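You operate a simulated robot arm through the tools that you are given. There is no shell and no other tool. Be economical: measure what you need, move in short steps, check, and stop when the job is done.

You run a simulated robot arm. Do the job below in one go: nothing can be reset, and whatever is moved stays where it is left.

TASK
Put things in order on the big board on the work table. At the end: the grey rag stands where the silver weight stood; the silver weight stands where the yellow card box (marked "BULBS") stood; the yellow card box is on the silver foil dish; the yellow practice plug stands on top of the green empty can (marked "SODA"); whatever was shut is shut again. Leave all else as you found it, and nothing knocked over.

Only the result counts: the job must be done as asked and must still hold three seconds after the hand-in. Knocking over, shifting, dropping, spilling or breaking anything else fails it.

THE ROBOT
A 6-joint arm with a two-finger parallel gripper, fixed in place. Base frame: the origin is at the foot of the arm, x ahead of it, y to its left, z up; the work surface is at about z = 0.78. Lengths are in m, angles in degrees, forces in N, time in s.
With the tool pointing down near the work surface it reaches from about 0.32 to 0.74 m from the base axis. Its first joint turns from -66.0 to 66.0 degrees. Payload 2.45 kg.
The TCP is the grasp point between the finger pads, 0.024 m short of the fingertips. In the tool frame z runs along the fingers and y along their closing line. The gripper opens to 0.068 m. The fingers are 0.017 m wide and 0.01 m thick; the gripper's body (0.04 by 0.07 m) begins 0.041 m behind the TCP.
Orientation is that of the tool frame in the base frame, as a unit quaternion [x, y, z, w]. With the fingers straight down and closing along the base's y, the tool's x points along the base's -x, its y along +y and its z along -z.

THE INTERFACE
- The arm moves only by the tool servo_tool. Its argument "increments" is a list of rows, each an object (a shift or turn left out is 0, a gripper value left out holds the last) with "xyz": the shift along the tool's x, y, z in m, a list of three; "rotation": the turn, a rotation vector about the tool's x, y, z in degrees, a list of three. In form: [{"xyz": [x, y, z], "rotation": [rx, ry, rz]}, ...]. A call has 1 to 8 rows; each row shifts and turns the commanded pose from where the row before left it, along the tool's axes as they then stand. "jaw" is the opening, from 0 (shut) to 1 (fully open), set as the call begins (left out, the last holds). Rows are played at 5 a second. More than 0.05 m and 8.6 degrees between two rows, or a gripper value outside its range, and nothing of the call is played. A pose out of reach is approached as far as the arm can. The call stops where the force on the tool passes 40 N (or 10 N more than at its start, if that is more) or the arm is blocked; 0.2 s more then pass. The fingers move at their own pace (about 0.108 m/s each) and stop on an object; they squeeze with about 32 N. The grip force told is the motor's: it shows also when the fingers shut on nothing. Time passes only in rows, and 0.2 s behind the last, so rows that do not move let the fingers close. The reply holds the time, the measured pose of the TCP, the force on the tool along the base axes, the opening and the grip force, in the units named above and with some noise.
- Cameras (640 x 400 px; columns grow to the right, rows downward): "scene" is fixed at [0.1639, 0.426, 1.4391]; the picture's right is [-0.69, -0.72, 0.00], its down [-0.57, 0.55, -0.62] and it looks along [0.44, -0.43, -0.79] (base axes); focal length 319 px, centre (320, 200). "wrist" rides on the gripper at [0.084, 0.011, -0.075] in the tool frame; the picture's right is [-0.13, 0.99, 0.00], its down [-0.60, -0.08, -0.79] and it looks along [-0.79, -0.10, 0.61] (tool axes); focal length 251 px, centre (320, 200). There is no depth. A picture from a camera that has moved, and an enlarged one, comes with that camera's place and axes in the base frame and with its lens.
- grab_frame(camera): a new picture of that camera. No time passes.
- inspect(camera, box): a new picture of the part [left, top, right, bottom] of that camera's present view, enlarged. No time passes.
- finish_job(): hands the job in; it is judged then, once.

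Work in short steps. Places have to be worked out from the pictures, the camera data and where the tool is seen: move nearer, look again, correct. Check each grasp and each placing, and mend what went wrong. You have 120 turns and 76 pictures in all, those below and enlarged ones among them. Open the gripper and draw the arm clear of the work before you hand the job in, unless the task says otherwise; then end with one line.

The tools are called by a JSON object that holds its "api" and its "payload". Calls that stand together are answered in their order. servo_tool: Moves the arm, as the interface text tells. Its arguments: {"type":"object","properties":{"increments":{"type":"array"},"jaw":{"type":"number"}},"required":["increments"]} The other tools are called the same way: grab_frame (camera) takes a picture; inspect (camera, box) takes an enlarged picture of a part of a camera's view; finish_job () hands the job in.

At the start:

```text
time_s: 0.0
ee_pos: [0.4011, 0.0746, 1.0789]
tool_rot: [0.0, 1.0, 0.0, 0.0]
force: [0.0, 0.7, 0.4]
grip_width: 0.0681
grip_force: 0.1
```

scene: 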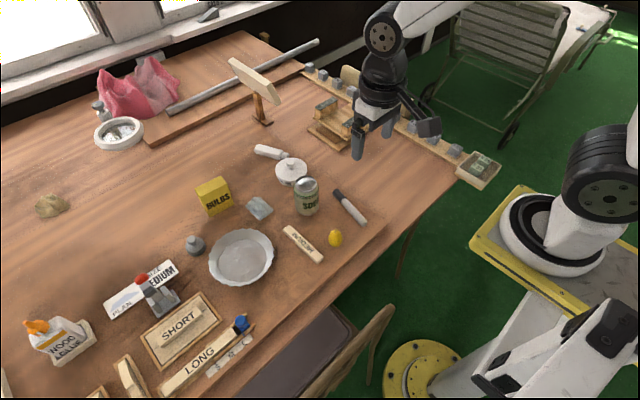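
wrist: 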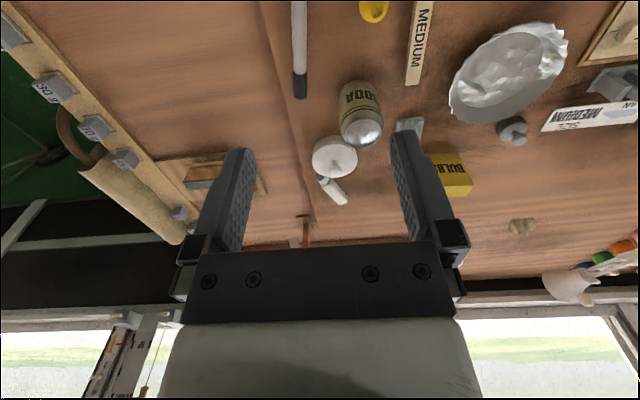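

I start with enlarged views of the middle of the table to identify the items.

{"api": "inspect", "payload": {"camera": "scene", "box": [170, 130, 380, 290]}}

{"api": "inspect", "payload": {"camera": "wrist", "box": [280, 0, 640, 225]}}

```text
2.50 times, centred on (275, 210) of scene
camera zoom: at [0.1639, 0.426, 1.4391], right [-0.69, -0.72, 0.0], down [-0.57, 0.55, -0.62], along [0.44, -0.43, -0.79], focal length 797 px, centre (432, 175)
```

zoom: 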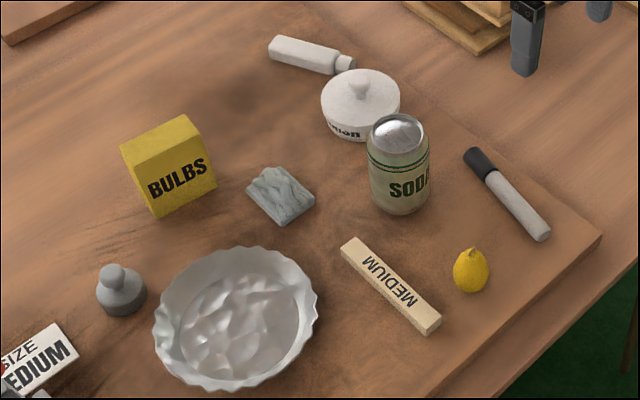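

```text
1.78 times, centred on (460, 112) of wrist
camera zoom: at [0.3193, 0.0852, 1.154], right [0.13, 0.99, 0.0], down [0.6, -0.08, 0.79], along [0.79, -0.1, -0.61], focal length 447 px, centre (71, 356)
```

zoom: 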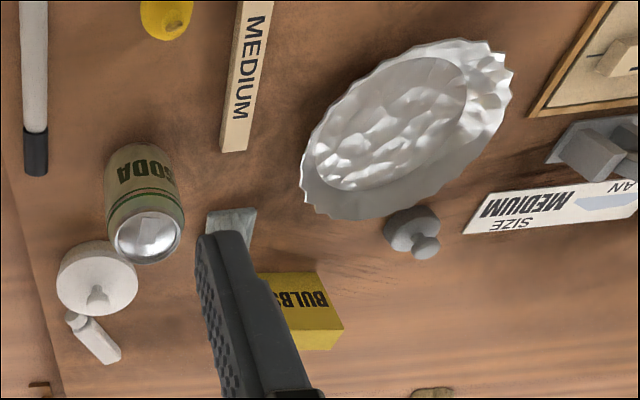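

The yellow teardrop may be the practice plug; the lidded pot's label needs reading. I zoom on both.

{"api": "inspect", "payload": {"camera": "scene", "box": [265, 145, 325, 190]}}

{"api": "inspect", "payload": {"camera": "scene", "box": [310, 215, 360, 255]}}

{"api": "inspect", "payload": {"camera": "scene", "box": [0, 220, 260, 400]}}

```text
8.89 times, centred on (295, 168) of scene
camera zoom: at [0.1639, 0.426, 1.4391], right [-0.69, -0.72, 0.0], down [-0.57, 0.55, -0.62], along [0.44, -0.43, -0.79], focal length 2835 px, centre (542, 489)
```

zoom: 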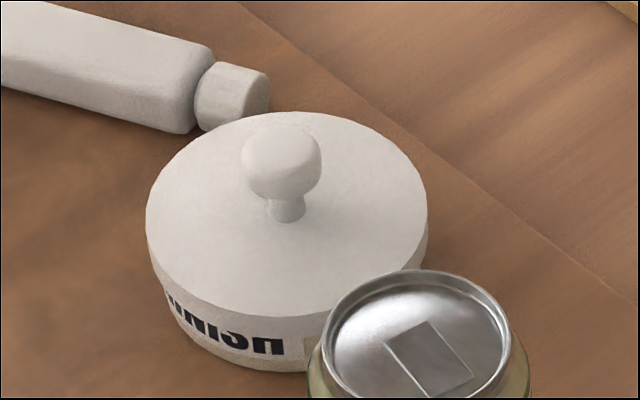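

```text
10.00 times, centred on (335, 235) of scene
camera zoom: at [0.1639, 0.426, 1.4391], right [-0.69, -0.72, 0.0], down [-0.57, 0.55, -0.62], along [0.44, -0.43, -0.79], focal length 3189 px, centre (170, -150)
```

zoom: 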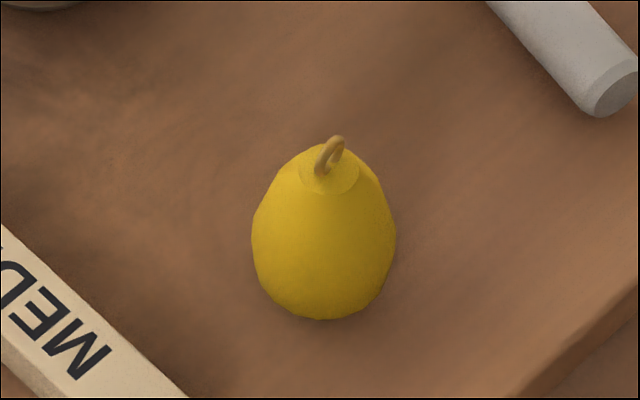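

```text
2.22 times, centred on (130, 310) of scene
camera zoom: at [0.1639, 0.426, 1.4391], right [-0.69, -0.72, 0.0], down [-0.57, 0.55, -0.62], along [0.44, -0.43, -0.79], focal length 709 px, centre (742, -44)
```

zoom: 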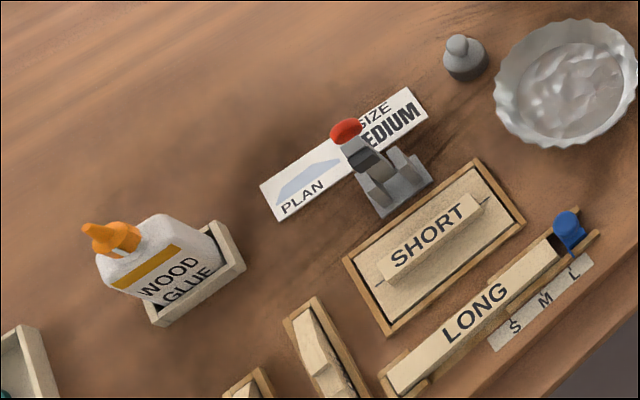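

The plug is the teardrop with an eye, near (0.414, 0.135); the weight near (0.632, 0.378), box about (0.68, 0.27), rag (0.62, 0.20), dish (0.536, 0.316), can (0.54, 0.112). I move above the plug first and look.

{"api": "servo_tool", "payload": {"increments": [{"xyz": [-0.003, 0.015, 0.037]}, {"xyz": [-0.003, 0.015, 0.037]}, {"xyz": [-0.003, 0.015, 0.037]}, {"xyz": [-0.004, 0.015, 0.037]}, {"xyz": [0, 0, 0]}], "jaw": 1}}

{"api": "grab_frame", "payload": {"camera": "wrist"}}

```text
time_s: 1.2
ee_pos: [0.4157, 0.1359, 0.932]
tool_rot: [0.0, 1.0, 0.0, -0.001]
force: [0.6, -0.3, 0.3]
grip_width: 0.0682
grip_force: 0.1
```

```text
68 pictures are left
camera wrist: at [0.3328, 0.1463, 1.0059], right [0.13, 0.99, 0.0], down [0.6, -0.08, 0.79], along [0.79, -0.1, -0.61], focal length 251 px, centre (320, 200)
```

wrist: 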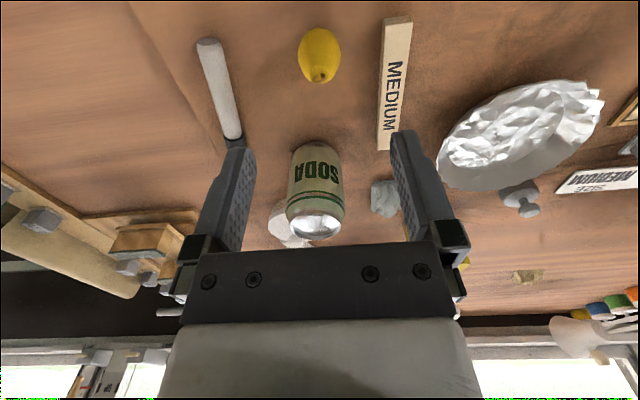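

The plug sits at about (0.418, 0.136), height ~5 cm; strip and marker are clear of the fingers. I descend to z ≈ 0.812 and close.

{"api": "servo_tool", "payload": {"increments": [{"xyz": [-0.002, 0, 0.04]}, {"xyz": [0, 0, 0.04]}, {"xyz": [0, 0, 0.025]}, {"xyz": [0, 0, 0.015]}, {"xyz": [0, 0, 0]}]}}

{"api": "grab_frame", "payload": {"camera": "wrist"}}

{"api": "inspect", "payload": {"camera": "scene", "box": [280, 170, 400, 260]}}

```text
time_s: 2.4
ee_pos: [0.4175, 0.1343, 0.8093]
tool_rot: [-0.001, 1.0, 0.0, 0.0]
force: [-0.2, 0.0, -0.4]
grip_width: 0.068
grip_force: 0.0
```

```text
67 pictures are left
camera wrist: at [0.3346, 0.1449, 0.8853], right [0.13, 0.99, 0.0], down [0.6, -0.08, 0.79], along [0.79, -0.1, -0.61], focal length 251 px, centre (320, 200)
```

wrist: 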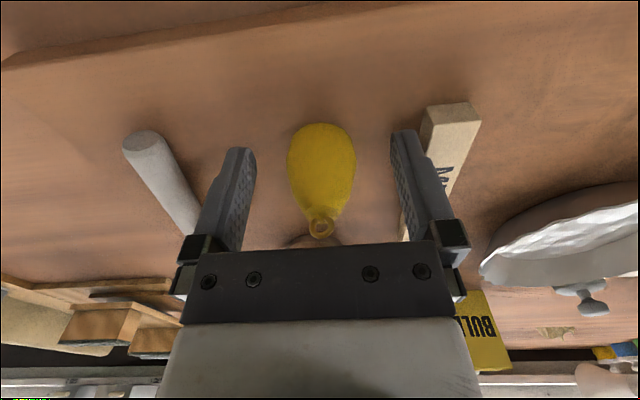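

```text
4.44 times, centred on (340, 215) of scene
camera zoom: at [0.1639, 0.426, 1.4391], right [-0.69, -0.72, 0.0], down [-0.57, 0.55, -0.62], along [0.44, -0.43, -0.79], focal length 1418 px, centre (231, 133)
```

zoom: 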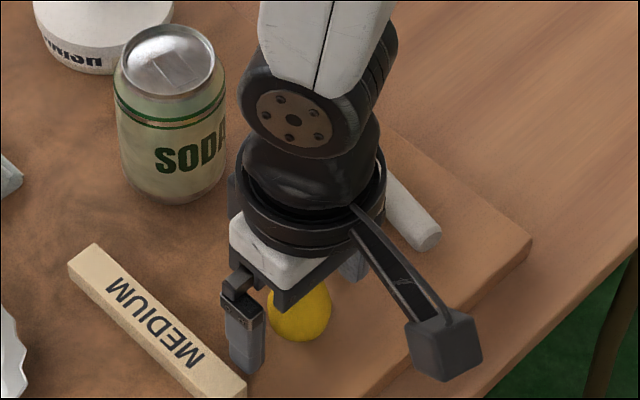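

The plug is centred between the pads; I close on it.

{"api": "servo_tool", "payload": {"increments": [{"xyz": [0, 0, 0]}, {"xyz": [0, 0, 0]}, {"xyz": [0, 0, 0]}], "jaw": 0.3}}

```text
time_s: 3.2
ee_pos: [0.4178, 0.1346, 0.8111]
tool_rot: [0.0, 1.0, 0.0, 0.0]
force: [-0.7, 0.7, 0.1]
grip_width: 0.0307
grip_force: 31.6
```

Gripped at 31 mm. I lift straight up and shift part-way toward the can to refine its position.

{"api": "servo_tool", "payload": {"increments": [{"xyz": [0, 0, -0.03]}, {"xyz": [0, 0, -0.045]}, {"xyz": [0, 0, -0.045]}, {"xyz": [0, 0, -0.04]}, {"xyz": [-0.02, -0.011, -0.0]}, {"xyz": [-0.022, -0.01, 0]}, {"xyz": [0, 0, 0]}]}}

{"api": "grab_frame", "payload": {"camera": "wrist"}}

{"api": "inspect", "payload": {"camera": "scene", "box": [240, 110, 400, 230]}}

```text
time_s: 4.8
ee_pos: [0.4585, 0.1134, 0.9717]
tool_rot: [-0.001, 1.0, 0.0, 0.0]
force: [-0.9, 0.6, 0.2]
grip_width: 0.031
grip_force: 32.0
```

```text
65 pictures are left
camera wrist: at [0.3758, 0.1239, 1.0467], right [0.13, 0.99, 0.0], down [0.6, -0.08, 0.79], along [0.79, -0.1, -0.61], focal length 251 px, centre (320, 200)
```

wrist: 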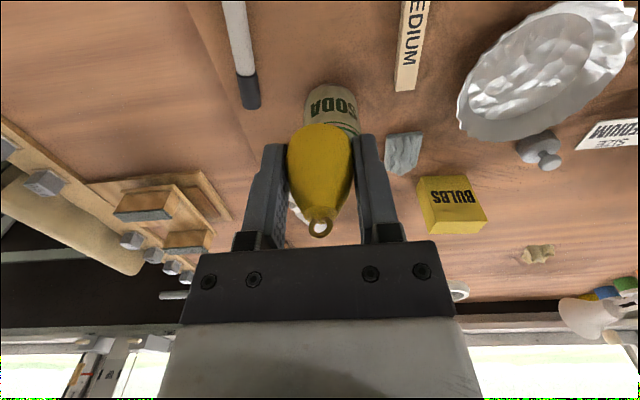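

```text
3.33 times, centred on (320, 170) of scene
camera zoom: at [0.1639, 0.426, 1.4391], right [-0.69, -0.72, 0.0], down [-0.57, 0.55, -0.62], along [0.44, -0.43, -0.79], focal length 1063 px, centre (320, 300)
```

zoom: 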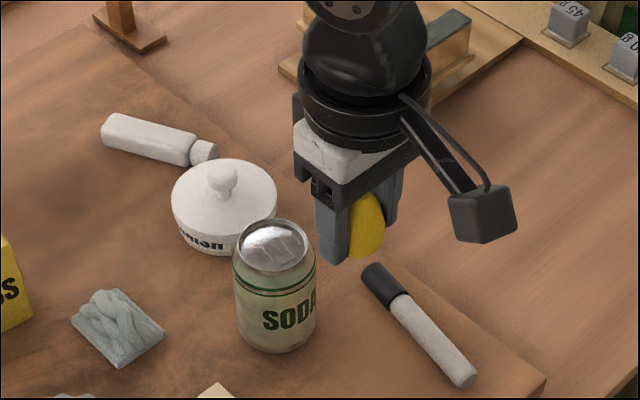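

The held plug hides the can top; I sidestep to y ≈ 0.05 to see the can unobstructed.

{"api": "servo_tool", "payload": {"increments": [{"xyz": [0, -0.035, 0.0]}, {"xyz": [0, -0.035, 0.02]}, {"xyz": [0, 0, 0]}]}}

{"api": "inspect", "payload": {"camera": "wrist", "box": [240, 0, 560, 200]}}

```text
time_s: 5.6
ee_pos: [0.4587, 0.0433, 0.9516]
tool_rot: [0.0, 1.0, 0.001, 0.0]
force: [0.1, 0.2, 0.0]
grip_width: 0.0307
grip_force: 31.9
```

```text
2.00 times, centred on (400, 100) of wrist
camera zoom: at [0.3761, 0.0538, 1.0258], right [0.13, 0.99, 0.0], down [0.6, -0.08, 0.79], along [0.79, -0.1, -0.61], focal length 503 px, centre (160, 400)
```

zoom: 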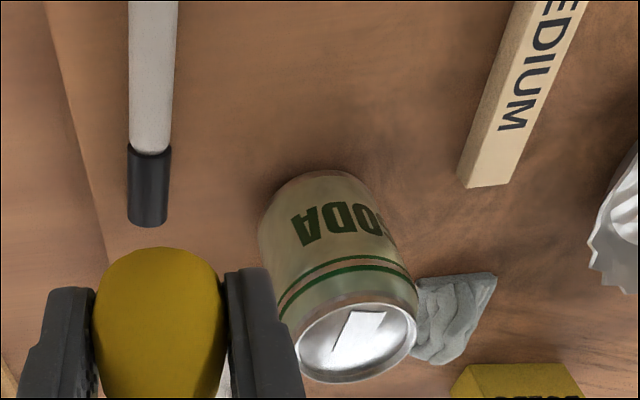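

Triangulating two views puts the can's top centre at (0.539, 0.1155, 0.878). I rise, cross over, and come down to TCP z ≈ 0.93.

{"api": "servo_tool", "payload": {"increments": [{"xyz": [0, 0, -0.03]}, {"xyz": [-0.027, 0.024, 0]}, {"xyz": [-0.027, 0.024, 0]}, {"xyz": [-0.027, 0.024, 0]}, {"xyz": [0, 0, 0]}, {"xyz": [0, 0, 0.03]}, {"xyz": [0, 0, 0.02]}, {"xyz": [0, 0, 0]}]}}

{"api": "inspect", "payload": {"camera": "scene", "box": [260, 120, 360, 220]}}

{"api": "grab_frame", "payload": {"camera": "wrist"}}

```text
time_s: 7.4
ee_pos: [0.5408, 0.1162, 0.9311]
tool_rot: [0.001, 1.0, 0.0, 0.0]
force: [0.7, -0.2, -0.4]
grip_width: 0.0309
grip_force: 31.3
```

```text
4.00 times, centred on (310, 170) of scene
camera zoom: at [0.1639, 0.426, 1.4391], right [-0.69, -0.72, 0.0], down [-0.57, 0.55, -0.62], along [0.44, -0.43, -0.79], focal length 1276 px, centre (360, 320)
```

zoom: 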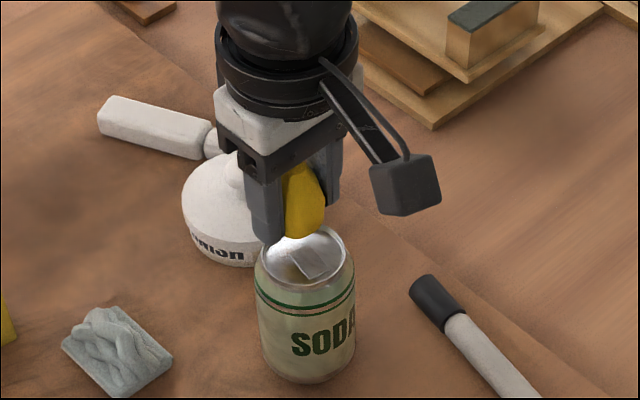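

```text
61 pictures are left
camera wrist: at [0.458, 0.1265, 1.0057], right [0.13, 0.99, 0.0], down [0.6, -0.08, 0.79], along [0.79, -0.1, -0.61], focal length 251 px, centre (320, 200)
```

wrist: 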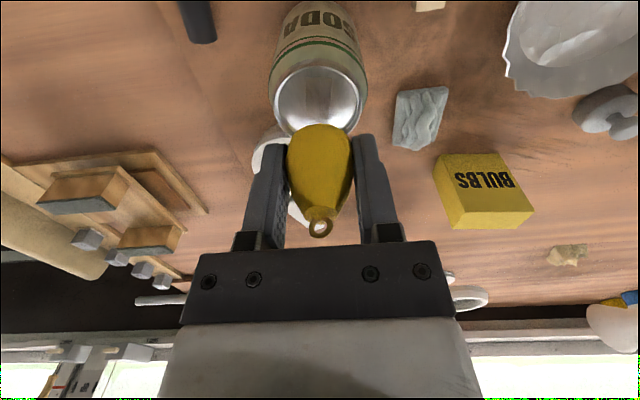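

Plug is laterally aligned above the can. I descend in small steps watching the force.

{"api": "servo_tool", "payload": {"increments": [{"xyz": [0, 0, 0.01]}, {"xyz": [0, 0, 0.005]}, {"xyz": [0, 0, 0.0]}]}}

{"api": "inspect", "payload": {"camera": "scene", "box": [285, 150, 335, 200]}}

```text
time_s: 8.2
ee_pos: [0.5413, 0.1162, 0.9168]
tool_rot: [0.0, 1.0, 0.001, -0.001]
force: [0.5, 0.1, 0.7]
grip_width: 0.0305
grip_force: 32.1
```

```text
8.00 times, centred on (310, 175) of scene
camera zoom: at [0.1639, 0.426, 1.4391], right [-0.69, -0.72, 0.0], down [-0.57, 0.55, -0.62], along [0.44, -0.43, -0.79], focal length 2552 px, centre (400, 400)
```

zoom: 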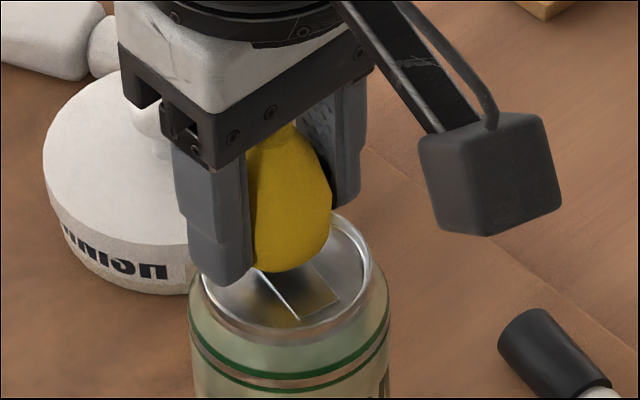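

Close above the lid; I continue in 2 mm steps.

{"api": "servo_tool", "payload": {"increments": [{"xyz": [0, 0, 0.002]}, {"xyz": [0, 0, 0.002]}, {"xyz": [0, 0, 0.002]}, {"xyz": [0, 0, 0.0]}]}}

{"api": "inspect", "payload": {"camera": "scene", "box": [285, 150, 335, 200]}}

```text
time_s: 9.2
ee_pos: [0.5412, 0.1159, 0.9107]
tool_rot: [0.0, 1.0, 0.0, 0.0]
force: [0.8, -0.3, 4.5]
grip_width: 0.0303
grip_force: 31.8
```

```text
8.00 times, centred on (310, 175) of scene
camera zoom: at [0.1638, 0.426, 1.4392], right [-0.69, -0.72, 0.0], down [-0.57, 0.55, -0.62], along [0.44, -0.43, -0.79], focal length 2552 px, centre (400, 400)
```

zoom: 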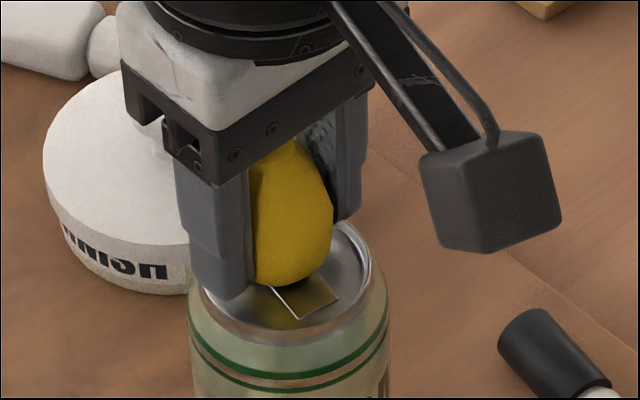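

4.5 N contact: the plug rests on the lid, centred. I open moderately.

{"api": "servo_tool", "payload": {"increments": [{"xyz": [0, 0, 0]}, {"xyz": [0, 0, 0.0]}, {"xyz": [0, 0, 0.0]}], "jaw": 0.75}}

{"api": "inspect", "payload": {"camera": "scene", "box": [285, 150, 335, 200]}}

```text
time_s: 10.0
ee_pos: [0.5404, 0.1162, 0.9102]
tool_rot: [0.0, 1.0, 0.0, -0.001]
force: [-0.3, 0.0, -0.3]
grip_width: 0.051
grip_force: 0.0
```

```text
8.00 times, centred on (310, 175) of scene
camera zoom: at [0.1639, 0.426, 1.4391], right [-0.69, -0.72, 0.0], down [-0.57, 0.55, -0.62], along [0.44, -0.43, -0.79], focal length 2552 px, centre (400, 400)
```

zoom: 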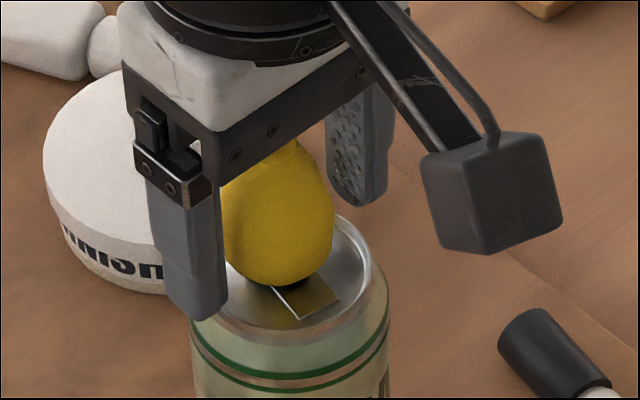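

The plug stands free. I raise straight up, then view box and weight from a mid position.

{"api": "servo_tool", "payload": {"increments": [{"xyz": [0, 0, -0.03]}, {"xyz": [0, 0, -0.045]}, {"xyz": [0, 0, -0.045]}, {"xyz": [0.0, 0.045, 0]}, {"xyz": [0.0, 0.045, 0]}, {"xyz": [0, 0.045, 0.0]}, {"xyz": [0, 0, 0]}], "jaw": 1}}

{"api": "grab_frame", "payload": {"camera": "wrist"}}

{"api": "inspect", "payload": {"camera": "scene", "box": [170, 150, 350, 290]}}

```text
time_s: 11.6
ee_pos: [0.5399, 0.2506, 1.0299]
tool_rot: [0.0, 1.0, 0.0, 0.0]
force: [0.5, 0.5, 0.6]
grip_width: 0.0677
grip_force: 0.1
```

```text
57 pictures are left
camera wrist: at [0.4572, 0.2614, 1.1052], right [0.13, 0.99, 0.0], down [0.6, -0.08, 0.79], along [0.79, -0.1, -0.61], focal length 251 px, centre (320, 200)
```

wrist: 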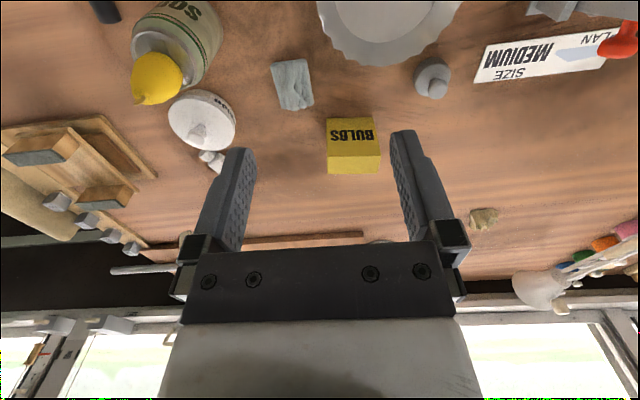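

```text
2.86 times, centred on (260, 220) of scene
camera zoom: at [0.1639, 0.426, 1.4391], right [-0.69, -0.72, 0.0], down [-0.57, 0.55, -0.62], along [0.44, -0.43, -0.79], focal length 911 px, centre (491, 143)
```

zoom: 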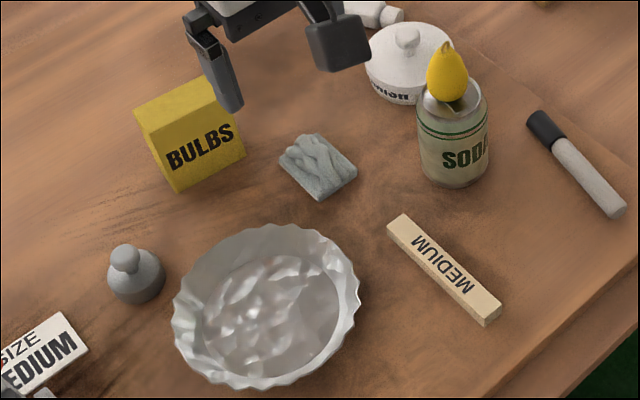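

Plug is standing well. Zoom on the box, weight and rag in the wrist view for measurement.

{"api": "inspect", "payload": {"camera": "wrist", "box": [250, 30, 490, 180]}}

```text
2.67 times, centred on (370, 105) of wrist
camera zoom: at [0.4572, 0.2614, 1.1052], right [0.13, 0.99, 0.0], down [0.6, -0.08, 0.79], along [0.79, -0.1, -0.61], focal length 670 px, centre (187, 453)
```

zoom: 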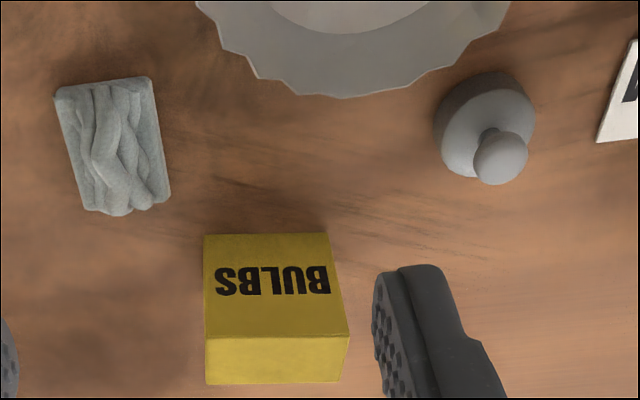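

Box: about 69 × 32 × 84 mm, centre ≈ (0.698, 0.275), depth direction at −7°. It must be gripped across its depth, so I yaw the tool −83° about its z at height.

{"api": "servo_tool", "payload": {"increments": [{"rotation": [0, 0, -8.3]}, {"rotation": [0, 0, -8.3]}, {"rotation": [0, 0, -8.3]}, {"rotation": [0, 0, -8.3]}, {"rotation": [0, 0, -8.3]}, {"rotation": [0, 0, -8.3]}, {"rotation": [0, 0, -8.3]}, {"rotation": [0, 0, -8.3]}]}}

{"api": "servo_tool", "payload": {"increments": [{"rotation": [0, 0, -8.3]}, {"rotation": [0, 0, -8.3]}, {"xyz": [-0.0108, -0.0385, 0]}, {"xyz": [-0.0109, -0.0385, 0]}, {"xyz": [-0.0109, -0.0385, 0]}, {"xyz": [-0.0109, -0.0383, 0]}, {"xyz": [0, 0, 0.04]}, {"xyz": [0, 0, 0]}]}}

{"api": "grab_frame", "payload": {"camera": "wrist"}}

```text
time_s: 13.4
ee_pos: [0.5398, 0.2501, 1.0298]
tool_rot: [-0.549, 0.836, 0.0, -0.001]
force: [-0.2, -0.6, 0.7]
grip_width: 0.0682
grip_force: 0.0
```

```text
time_s: 15.2
ee_pos: [0.6984, 0.2758, 0.9898]
tool_rot: [-0.662, 0.749, -0.001, -0.001]
force: [0.5, 0.1, -0.9]
grip_width: 0.068
grip_force: 0.0
```

```text
54 pictures are left
camera wrist: at [0.6784, 0.1929, 1.0643], right [-0.97, 0.25, 0.0], down [0.15, 0.59, 0.79], along [0.2, 0.77, -0.61], focal length 251 px, centre (320, 200)
```

wrist: 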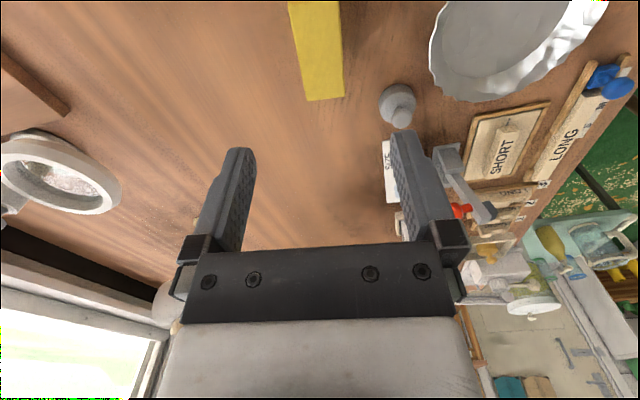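

Box's measured mid agrees with the TCP (0.698, 0.276). I descend to z ≈ 0.845 with open jaws.

{"api": "servo_tool", "payload": {"increments": [{"xyz": [0, 0, 0.04]}, {"xyz": [0, 0, 0.04]}, {"xyz": [0, 0, 0.03]}, {"xyz": [0, 0, 0.02]}, {"xyz": [0, 0, 0.014]}, {"xyz": [0, 0, 0]}]}}

{"api": "grab_frame", "payload": {"camera": "wrist"}}

{"api": "inspect", "payload": {"camera": "scene", "box": [140, 120, 300, 240]}}

```text
time_s: 16.6
ee_pos: [0.6955, 0.2763, 0.8469]
tool_rot: [-0.663, 0.749, 0.0, 0.001]
force: [0.2, 0.3, -1.2]
grip_width: 0.0679
grip_force: 0.1
```

```text
53 pictures are left
camera wrist: at [0.6766, 0.1927, 0.9212], right [-0.97, 0.25, 0.0], down [0.15, 0.59, 0.79], along [0.2, 0.77, -0.61], focal length 251 px, centre (320, 200)
```

wrist: 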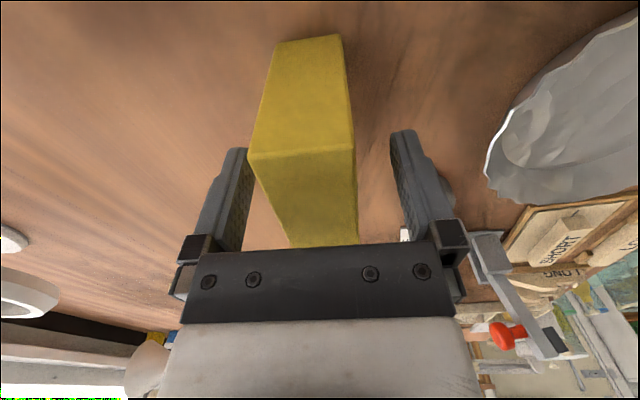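

```text
3.33 times, centred on (220, 180) of scene
camera zoom: at [0.1639, 0.426, 1.4391], right [-0.69, -0.72, 0.0], down [-0.57, 0.55, -0.62], along [0.44, -0.43, -0.79], focal length 1063 px, centre (653, 267)
```

zoom: 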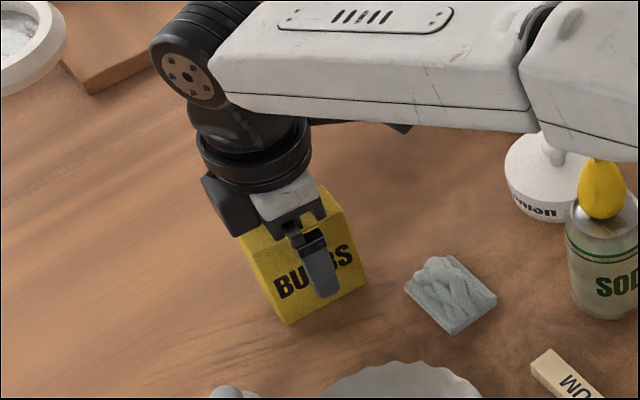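

Fingers straddle the box with clearance. I close on it.

{"api": "servo_tool", "payload": {"increments": [{"xyz": [0, -0.002, 0]}, {"xyz": [0, 0, 0]}, {"xyz": [0, 0, 0]}, {"xyz": [0, 0, 0]}], "jaw": 0.38}}

```text
time_s: 17.6
ee_pos: [0.6969, 0.2754, 0.8454]
tool_rot: [-0.663, 0.749, 0.0, 0.0]
force: [-0.5, -0.1, -0.3]
grip_width: 0.0332
grip_force: 31.5
out of reach, approached as far as the arm can: row 1
```

Held at 33 mm. Lift 0.11 m and carry to above the dish centre (≈0.53, 0.317).

{"api": "servo_tool", "payload": {"increments": [{"xyz": [0, 0, -0.02]}, {"xyz": [0, 0, -0.045]}, {"xyz": [0, 0, -0.045]}, {"xyz": [-0.0053, 0.0427, 0]}, {"xyz": [-0.0053, 0.0427, 0]}, {"xyz": [-0.0053, 0.0427, 0]}, {"xyz": [-0.0053, 0.0427, 0]}, {"xyz": [0, 0, 0]}]}}

{"api": "grab_frame", "payload": {"camera": "wrist"}}

{"api": "inspect", "payload": {"camera": "scene", "box": [150, 150, 350, 300]}}

```text
time_s: 19.4
ee_pos: [0.651, 0.3791, 0.9892]
tool_rot: [-0.663, 0.749, 0.0, -0.003]
force: [0.9, 0.2, -1.0]
grip_width: 0.0332
grip_force: 31.6
out of reach, approached as far as the arm can: row 2, 3, 4, 5, 6, 7
```

```text
51 pictures are left
camera wrist: at [0.6314, 0.2963, 1.0652], right [-0.97, 0.25, 0.0], down [0.15, 0.59, 0.79], along [0.2, 0.77, -0.61], focal length 251 px, centre (320, 200)
```

wrist: 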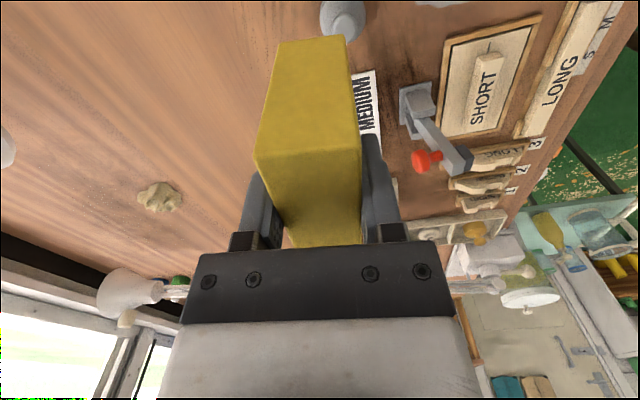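

```text
2.67 times, centred on (250, 225) of scene
camera zoom: at [0.1639, 0.426, 1.4391], right [-0.69, -0.72, 0.0], down [-0.57, 0.55, -0.62], along [0.44, -0.43, -0.79], focal length 850 px, centre (507, 133)
```

zoom: 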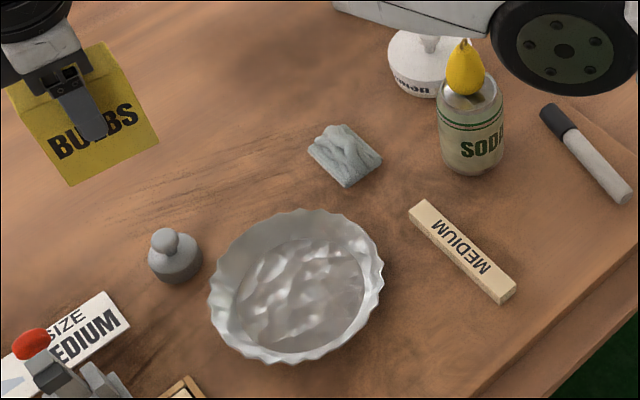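

The arm is at the right azimuth but stretched out (radius 0.753) instead of over the dish. I let it settle with a zero row and read the pose.

{"api": "servo_tool", "payload": {"increments": [{"xyz": [0, 0, 0]}]}}

```text
time_s: 19.8
ee_pos: [0.6522, 0.3778, 0.9901]
tool_rot: [-0.663, 0.748, 0.0, -0.001]
force: [0.3, 0.5, -0.4]
grip_width: 0.033
grip_force: 31.7
```

Command seems re-based to the reached pose. A small test move inward and slightly −y.

{"api": "servo_tool", "payload": {"increments": [{"xyz": [0.0247, 0.0373, 0]}, {"xyz": [0, 0, 0]}]}}

```text
time_s: 20.4
ee_pos: [0.65, 0.3808, 0.9906]
tool_rot: [-0.663, 0.749, 0.001, 0.0]
force: [0.2, 0.1, -0.1]
grip_width: 0.0326
grip_force: 32.1
out of reach, approached as far as the arm can: row 1
```

Still stuck, so I look at the arm's configuration.

{"api": "grab_frame", "payload": {"camera": "scene"}}

```text
49 pictures are left
```

scene: 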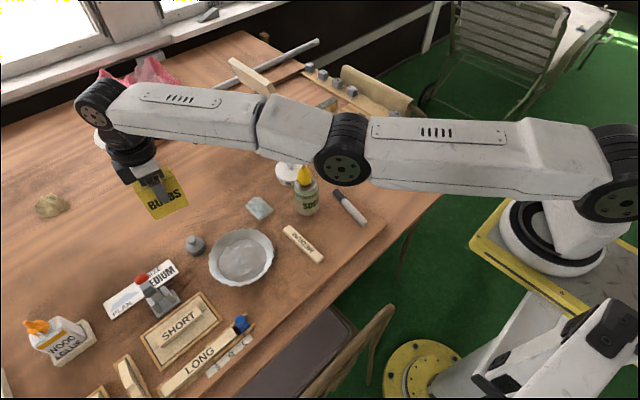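

The arm is fully straight (singular). Lowering should bend the elbow the right way; box bottom is at ~0.93, well above the weight, so I go down 3 cm then inward.

{"api": "servo_tool", "payload": {"increments": [{"xyz": [0, 0, 0.02]}, {"xyz": [0.003, 0.005, 0.015]}, {"xyz": [0.01, 0.015, 0]}, {"xyz": [0.01, 0.015, 0]}, {"xyz": [0, 0, 0]}]}}

```text
time_s: 21.6
ee_pos: [0.6488, 0.3817, 0.9557]
tool_rot: [-0.662, 0.749, 0.0, 0.001]
force: [0.8, -0.7, -0.5]
grip_width: 0.0328
grip_force: 31.6
out of reach, approached as far as the arm can: row 2, 3, 4
```

The singular direction has to be broken: tilting the fingers toward the base while moving inward should flex the elbow. I try it with a 16° temporary tilt.

{"api": "servo_tool", "payload": {"increments": [{"xyz": [0.0182, 0.0238, 0], "rotation": [-6.36, 4.87, 0]}, {"xyz": [0.0182, 0.0238, 0], "rotation": [-6.36, 4.87, 0]}, {"xyz": [0, 0, 0]}]}}

```text
time_s: 22.4
ee_pos: [0.6058, 0.357, 0.9594]
tool_rot: [-0.656, 0.742, 0.026, -0.139]
force: [0.5, 0.4, -0.8]
grip_width: 0.0332
grip_force: 31.7
out of reach, approached as far as the arm can: row 1, 2
```

It worked: radius 0.703 now. Continue inward one step, then remove the tilt gradually.

{"api": "servo_tool", "payload": {"increments": [{"xyz": [0.012, 0.0157, 0]}, {"xyz": [0.012, 0.0157, 0]}, {"xyz": [0, 0, 0]}]}}

```text
time_s: 23.2
ee_pos: [0.5739, 0.3385, 0.9713]
tool_rot: [-0.656, 0.742, 0.027, -0.135]
force: [-0.2, 0.3, 0.0]
grip_width: 0.0332
grip_force: 32.4
out of reach, approached as far as the arm can: row 1
```

Now un-tilt by 16°.

{"api": "servo_tool", "payload": {"increments": [{"rotation": [6.36, -4.87, 0]}, {"rotation": [6.36, -4.87, 0]}, {"xyz": [0, 0, 0]}]}}

{"api": "grab_frame", "payload": {"camera": "wrist"}}

```text
time_s: 24.0
ee_pos: [0.574, 0.3388, 0.9702]
tool_rot: [-0.662, 0.749, -0.002, 0.001]
force: [-0.1, 0.7, -0.3]
grip_width: 0.033
grip_force: 31.7
```

```text
48 pictures are left
camera wrist: at [0.5535, 0.2555, 1.0454], right [-0.97, 0.25, 0.0], down [0.15, 0.59, 0.79], along [0.2, 0.77, -0.61], focal length 251 px, centre (320, 200)
```

wrist: 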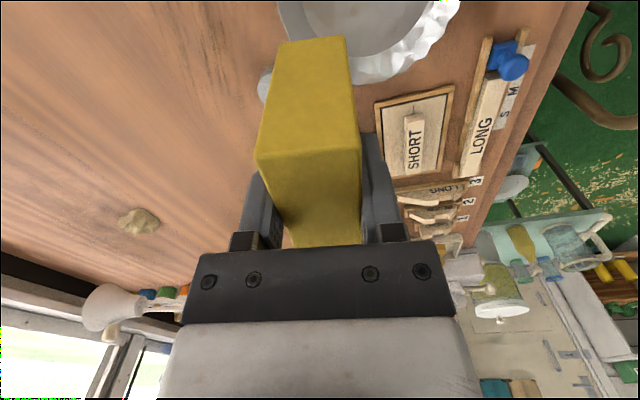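

Now step back toward −y to see the whole dish with the box held aside.

{"api": "servo_tool", "payload": {"increments": [{"xyz": [0.034, 0.0105, 0]}, {"xyz": [0.034, 0.0105, 0]}, {"xyz": [0.034, 0.0105, 0]}, {"xyz": [0, 0, 0]}]}}

{"api": "grab_frame", "payload": {"camera": "wrist"}}

```text
time_s: 25.0
ee_pos: [0.5291, 0.2399, 0.9714]
tool_rot: [-0.662, 0.749, 0.0, 0.0]
force: [-0.4, 1.1, -0.1]
grip_width: 0.0328
grip_force: 31.4
```

```text
47 pictures are left
camera wrist: at [0.5099, 0.1583, 1.0448], right [-0.97, 0.25, 0.0], down [0.15, 0.59, 0.79], along [0.2, 0.77, -0.61], focal length 251 px, centre (320, 200)
```

wrist: 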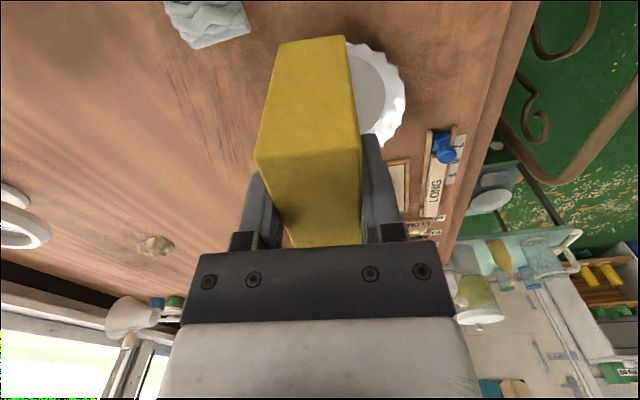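

Dish rim spans x ≈ 0.460–0.602, centre ≈ (0.531, 0.315). Move over it and descend to TCP 0.875.

{"api": "servo_tool", "payload": {"increments": [{"xyz": [-0.0375, 0.0036, 0]}, {"xyz": [-0.0372, 0.0036, 0]}, {"xyz": [0, 0, 0.04]}, {"xyz": [0, 0, 0.03]}, {"xyz": [0, 0, 0.025]}, {"xyz": [0, 0, 0]}]}}

{"api": "inspect", "payload": {"camera": "scene", "box": [180, 180, 300, 300]}}

```text
time_s: 26.4
ee_pos: [0.5302, 0.3152, 0.8755]
tool_rot: [-0.663, 0.749, 0.0, 0.001]
force: [-1.0, -0.3, 0.4]
grip_width: 0.0328
grip_force: 31.6
```

```text
3.33 times, centred on (240, 240) of scene
camera zoom: at [0.1639, 0.426, 1.4391], right [-0.69, -0.72, 0.0], down [-0.57, 0.55, -0.62], along [0.44, -0.43, -0.79], focal length 1063 px, centre (587, 67)
```

zoom: 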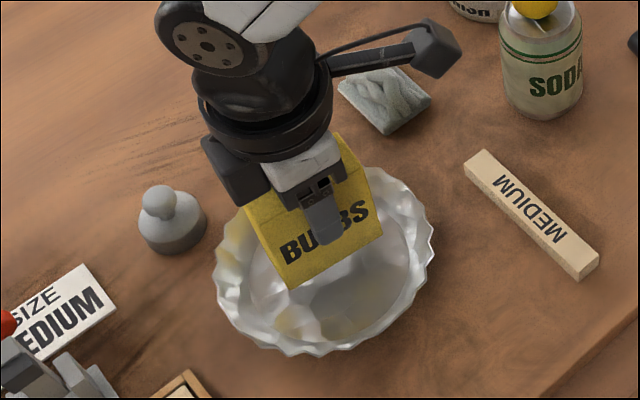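

Box hangs over the dish floor. Lowering in small steps.

{"api": "servo_tool", "payload": {"increments": [{"xyz": [0, 0, 0.006]}, {"xyz": [0, 0, 0.006]}, {"xyz": [0, 0, 0.004]}, {"xyz": [0, 0, 0.003]}, {"xyz": [0, 0, 0]}]}}

```text
time_s: 27.6
ee_pos: [0.5314, 0.3156, 0.8568]
tool_rot: [-0.662, 0.749, 0.0, 0.0]
force: [-0.7, -0.3, -0.5]
grip_width: 0.0331
grip_force: 32.2
```

{"api": "servo_tool", "payload": {"increments": [{"xyz": [0, 0, 0.002]}, {"xyz": [0, 0, 0.002]}, {"xyz": [0, 0, 0.002]}, {"xyz": [0, 0, 0]}]}}

{"api": "inspect", "payload": {"camera": "scene", "box": [190, 200, 290, 300]}}

```text
time_s: 28.6
ee_pos: [0.5313, 0.3155, 0.8516]
tool_rot: [-0.662, 0.749, 0.0, 0.0]
force: [-0.4, 0.3, 1.4]
grip_width: 0.0328
grip_force: 31.5
```

```text
4.00 times, centred on (240, 250) of scene
camera zoom: at [0.1639, 0.426, 1.4392], right [-0.69, -0.72, 0.0], down [-0.57, 0.55, -0.62], along [0.44, -0.43, -0.79], focal length 1276 px, centre (640, 0)
```

zoom: 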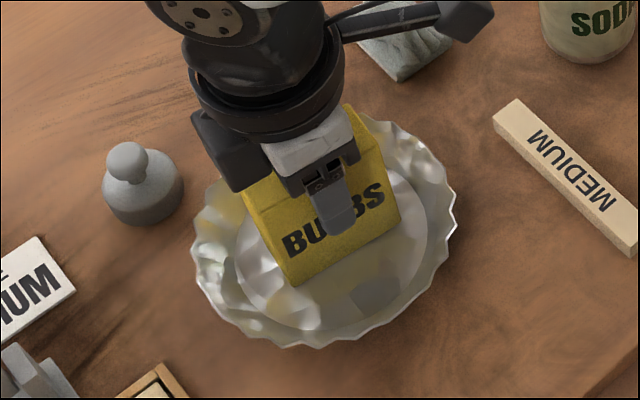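

Force slightly up (1.4 N); one more millimetre or two to seat it.

{"api": "servo_tool", "payload": {"increments": [{"xyz": [0, 0, 0.0015]}, {"xyz": [0, 0, 0]}]}}

```text
time_s: 29.2
ee_pos: [0.5314, 0.3152, 0.8502]
tool_rot: [-0.662, 0.75, -0.001, 0.001]
force: [-4.2, -0.8, 14.8]
grip_width: 0.0329
grip_force: 32.1
```

Firm contact; I open partly.

{"api": "servo_tool", "payload": {"increments": [{"xyz": [0, 0, -0.001]}, {"xyz": [0, 0, 0]}, {"xyz": [0, 0, 0]}], "jaw": 0.8}}

{"api": "inspect", "payload": {"camera": "scene", "box": [190, 200, 290, 300]}}

```text
time_s: 30.0
ee_pos: [0.5317, 0.3145, 0.8497]
tool_rot: [-0.663, 0.749, 0.0, 0.0]
force: [0.3, 0.4, 0.0]
grip_width: 0.0544
grip_force: 0.1
```

```text
4.00 times, centred on (240, 250) of scene
camera zoom: at [0.1639, 0.426, 1.4391], right [-0.69, -0.72, 0.0], down [-0.57, 0.55, -0.62], along [0.44, -0.43, -0.79], focal length 1276 px, centre (640, 0)
```

zoom: 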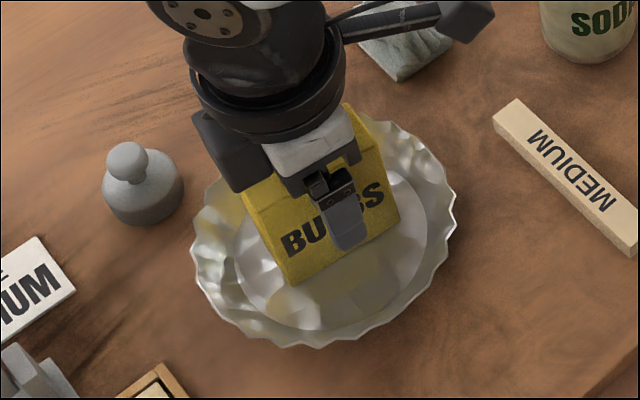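

Box stands in the dish. I raise clear, then move above the weight keeping this yaw (camera on the −y side, away from the box).

{"api": "servo_tool", "payload": {"increments": [{"xyz": [0, 0, -0.03]}, {"xyz": [0, 0, -0.045]}, {"xyz": [0, 0, -0.035]}, {"xyz": [-0.0259, -0.0301, 0]}, {"xyz": [-0.0259, -0.0301, 0]}, {"xyz": [-0.0258, -0.0301, 0]}, {"xyz": [0, 0, 0.03]}, {"xyz": [0, 0, 0]}], "jaw": 1}}

{"api": "grab_frame", "payload": {"camera": "wrist"}}

{"api": "inspect", "payload": {"camera": "scene", "box": [160, 200, 290, 300]}}

```text
time_s: 31.8
ee_pos: [0.6304, 0.3814, 0.9299]
tool_rot: [-0.663, 0.749, 0.0, 0.0]
force: [-0.9, 0.0, 0.3]
grip_width: 0.0677
grip_force: 0.0
```

```text
43 pictures are left
camera wrist: at [0.6105, 0.2995, 1.0046], right [-0.97, 0.25, 0.0], down [0.15, 0.59, 0.79], along [0.2, 0.77, -0.61], focal length 251 px, centre (320, 200)
```

wrist: 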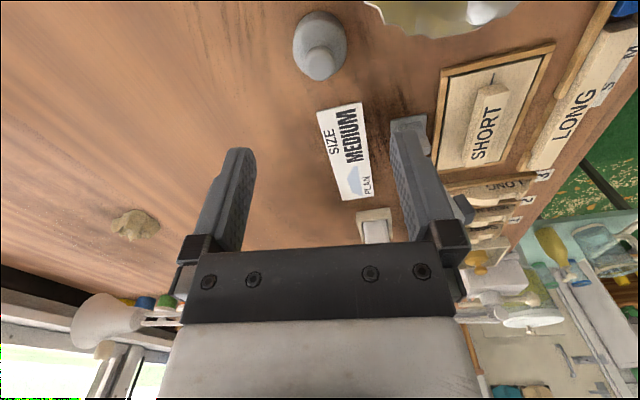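

```text
4.00 times, centred on (225, 250) of scene
camera zoom: at [0.1639, 0.426, 1.4391], right [-0.69, -0.72, 0.0], down [-0.57, 0.55, -0.62], along [0.44, -0.43, -0.79], focal length 1276 px, centre (700, 0)
```

zoom: 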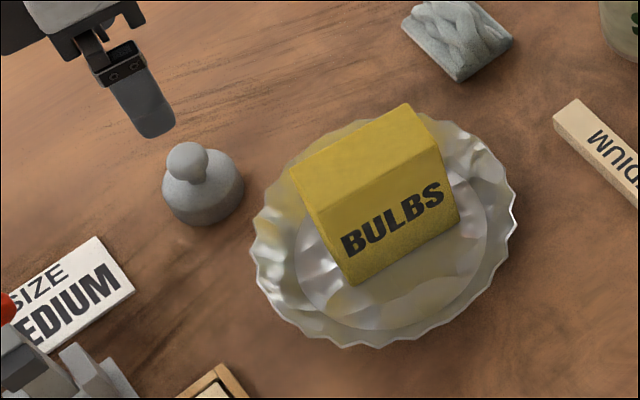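

Box stands properly. Zoom on the weight.

{"api": "inspect", "payload": {"camera": "wrist", "box": [260, 0, 400, 100]}}

{"api": "inspect", "payload": {"camera": "scene", "box": [175, 225, 225, 265]}}

```text
4.00 times, centred on (330, 50) of wrist
camera zoom: at [0.6105, 0.2995, 1.0046], right [-0.97, 0.25, 0.0], down [0.15, 0.59, 0.79], along [0.2, 0.77, -0.61], focal length 1006 px, centre (280, 800)
```

zoom: 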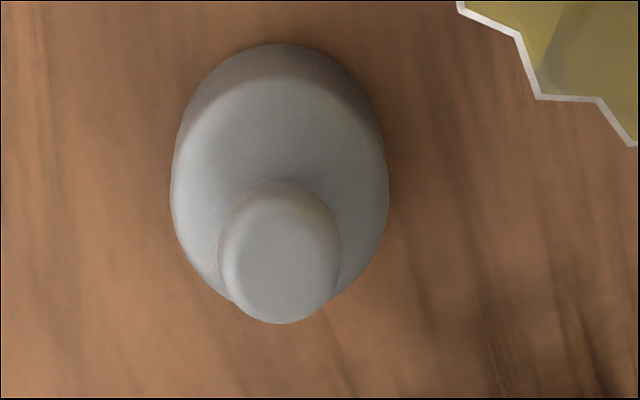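

```text
10.00 times, centred on (200, 245) of scene
camera zoom: at [0.1639, 0.426, 1.4391], right [-0.69, -0.72, 0.0], down [-0.57, 0.55, -0.62], along [0.44, -0.43, -0.79], focal length 3189 px, centre (1520, -250)
```

zoom: 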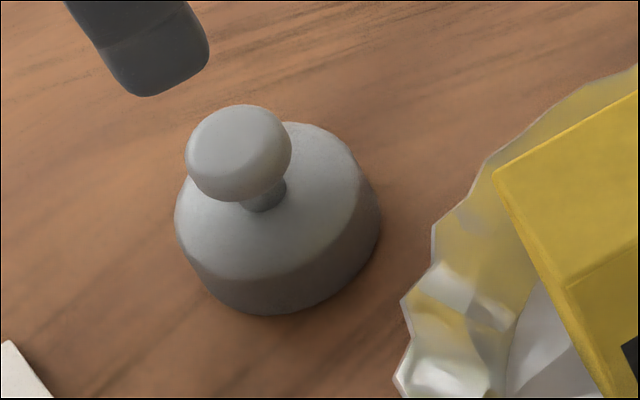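

Weight: body Ø 42 mm at (0.631, 0.380), knob Ø 22 mm at z ≈ 0.818. I'll grip the knob with the tips just above the shoulder: TCP z ≈ 0.830.

{"api": "servo_tool", "payload": {"increments": [{"xyz": [0.001, 0, 0.04]}, {"xyz": [0, 0, 0.03]}, {"xyz": [0, 0, 0.02]}, {"xyz": [0, 0, 0.008]}, {"xyz": [0, 0, 0]}], "jaw": 0.8}}

{"api": "grab_frame", "payload": {"camera": "wrist"}}

{"api": "inspect", "payload": {"camera": "scene", "box": [160, 200, 260, 275]}}

```text
time_s: 33.0
ee_pos: [0.6299, 0.3799, 0.8306]
tool_rot: [-0.662, 0.749, 0.001, 0.0]
force: [0.2, 1.5, 0.6]
grip_width: 0.0546
grip_force: 0.1
```

```text
39 pictures are left
camera wrist: at [0.6104, 0.2981, 0.906], right [-0.97, 0.25, 0.0], down [0.15, 0.59, 0.79], along [0.2, 0.77, -0.61], focal length 251 px, centre (320, 200)
```

wrist: 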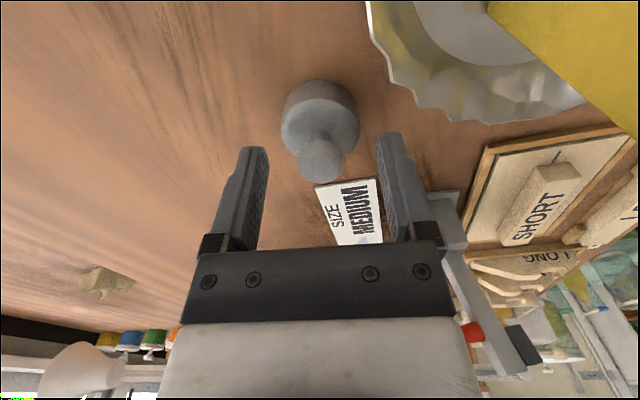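

```text
5.33 times, centred on (210, 238) of scene
camera zoom: at [0.1639, 0.426, 1.4391], right [-0.69, -0.72, 0.0], down [-0.57, 0.55, -0.62], along [0.44, -0.43, -0.79], focal length 1701 px, centre (907, 0)
```

zoom: 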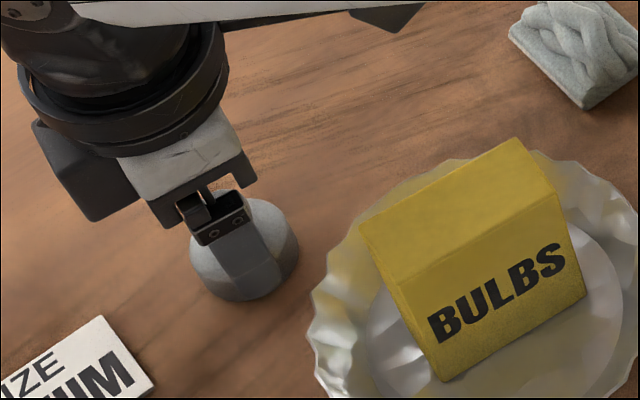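

Knob is centred between the fingers. Close.

{"api": "servo_tool", "payload": {"increments": [{"xyz": [0.002, 0, 0.001]}, {"xyz": [0, 0, 0]}, {"xyz": [0, 0, 0]}, {"xyz": [0, 0, 0]}], "jaw": 0.1}}

```text
time_s: 34.0
ee_pos: [0.6322, 0.3784, 0.8302]
tool_rot: [-0.663, 0.749, -0.001, 0.001]
force: [0.7, 0.7, 1.3]
grip_width: 0.021
grip_force: 32.1
```

Gripped at 21 mm. A small lift to check.

{"api": "servo_tool", "payload": {"increments": [{"xyz": [0, 0, -0.02]}, {"xyz": [0, 0, -0.02]}, {"xyz": [0, 0, 0]}]}}

{"api": "inspect", "payload": {"camera": "scene", "box": [160, 200, 260, 275]}}

```text
time_s: 34.8
ee_pos: [0.6302, 0.3792, 0.8708]
tool_rot: [-0.662, 0.749, 0.0, 0.001]
force: [-0.7, -1.0, -2.6]
grip_width: 0.0211
grip_force: 31.9
```

```text
5.33 times, centred on (210, 238) of scene
camera zoom: at [0.1639, 0.426, 1.4391], right [-0.69, -0.72, 0.0], down [-0.57, 0.55, -0.62], along [0.44, -0.43, -0.79], focal length 1701 px, centre (907, 0)
```

zoom: 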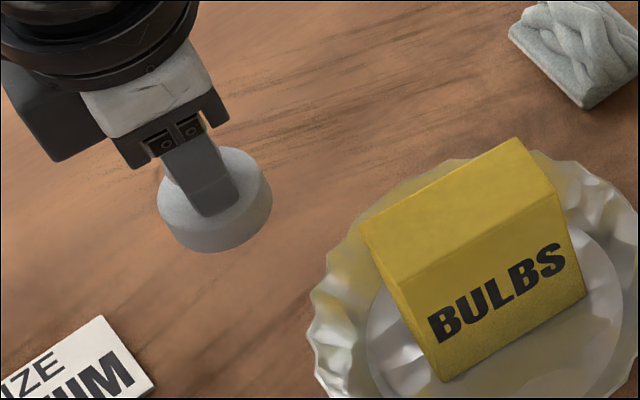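

Weight hangs level. Move to the box's old spot (≈0.695, 0.274).

{"api": "servo_tool", "payload": {"increments": [{"xyz": [0.0322, -0.0254, 0]}, {"xyz": [0.0322, -0.0254, 0]}, {"xyz": [0.0322, -0.0253, 0]}, {"xyz": [0, 0, 0.02]}, {"xyz": [0, 0, 0]}]}}

```text
time_s: 36.0
ee_pos: [0.6948, 0.2731, 0.8498]
tool_rot: [-0.663, 0.749, 0.0, 0.0]
force: [-0.1, 0.4, -1.9]
grip_width: 0.021
grip_force: 32.0
```

Position good. Lower in small steps to contact near TCP 0.830.

{"api": "servo_tool", "payload": {"increments": [{"xyz": [0, 0, 0.01]}, {"xyz": [0, 0, 0.006]}, {"xyz": [0, 0, 0.002]}, {"xyz": [0, 0, 0.001]}, {"xyz": [0, 0, 0]}]}}

```text
time_s: 37.2
ee_pos: [0.6941, 0.2728, 0.8319]
tool_rot: [-0.663, 0.749, -0.001, 0.0]
force: [-0.6, -0.6, -1.7]
grip_width: 0.021
grip_force: 32.4
```

{"api": "servo_tool", "payload": {"increments": [{"xyz": [0, 0, 0.001]}, {"xyz": [0, 0, 0.001]}, {"xyz": [0, 0, 0]}]}}

{"api": "inspect", "payload": {"camera": "scene", "box": [170, 150, 270, 225]}}

```text
time_s: 38.0
ee_pos: [0.6929, 0.2727, 0.8303]
tool_rot: [-0.663, 0.749, 0.0, 0.0]
force: [-1.9, -1.3, 3.0]
grip_width: 0.021
grip_force: 32.0
```

```text
5.33 times, centred on (220, 188) of scene
camera zoom: at [0.1638, 0.426, 1.4392], right [-0.69, -0.72, 0.0], down [-0.57, 0.55, -0.62], along [0.44, -0.43, -0.79], focal length 1701 px, centre (853, 267)
```

zoom: 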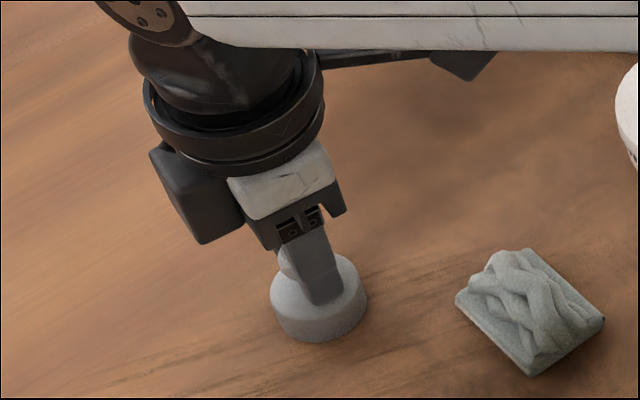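

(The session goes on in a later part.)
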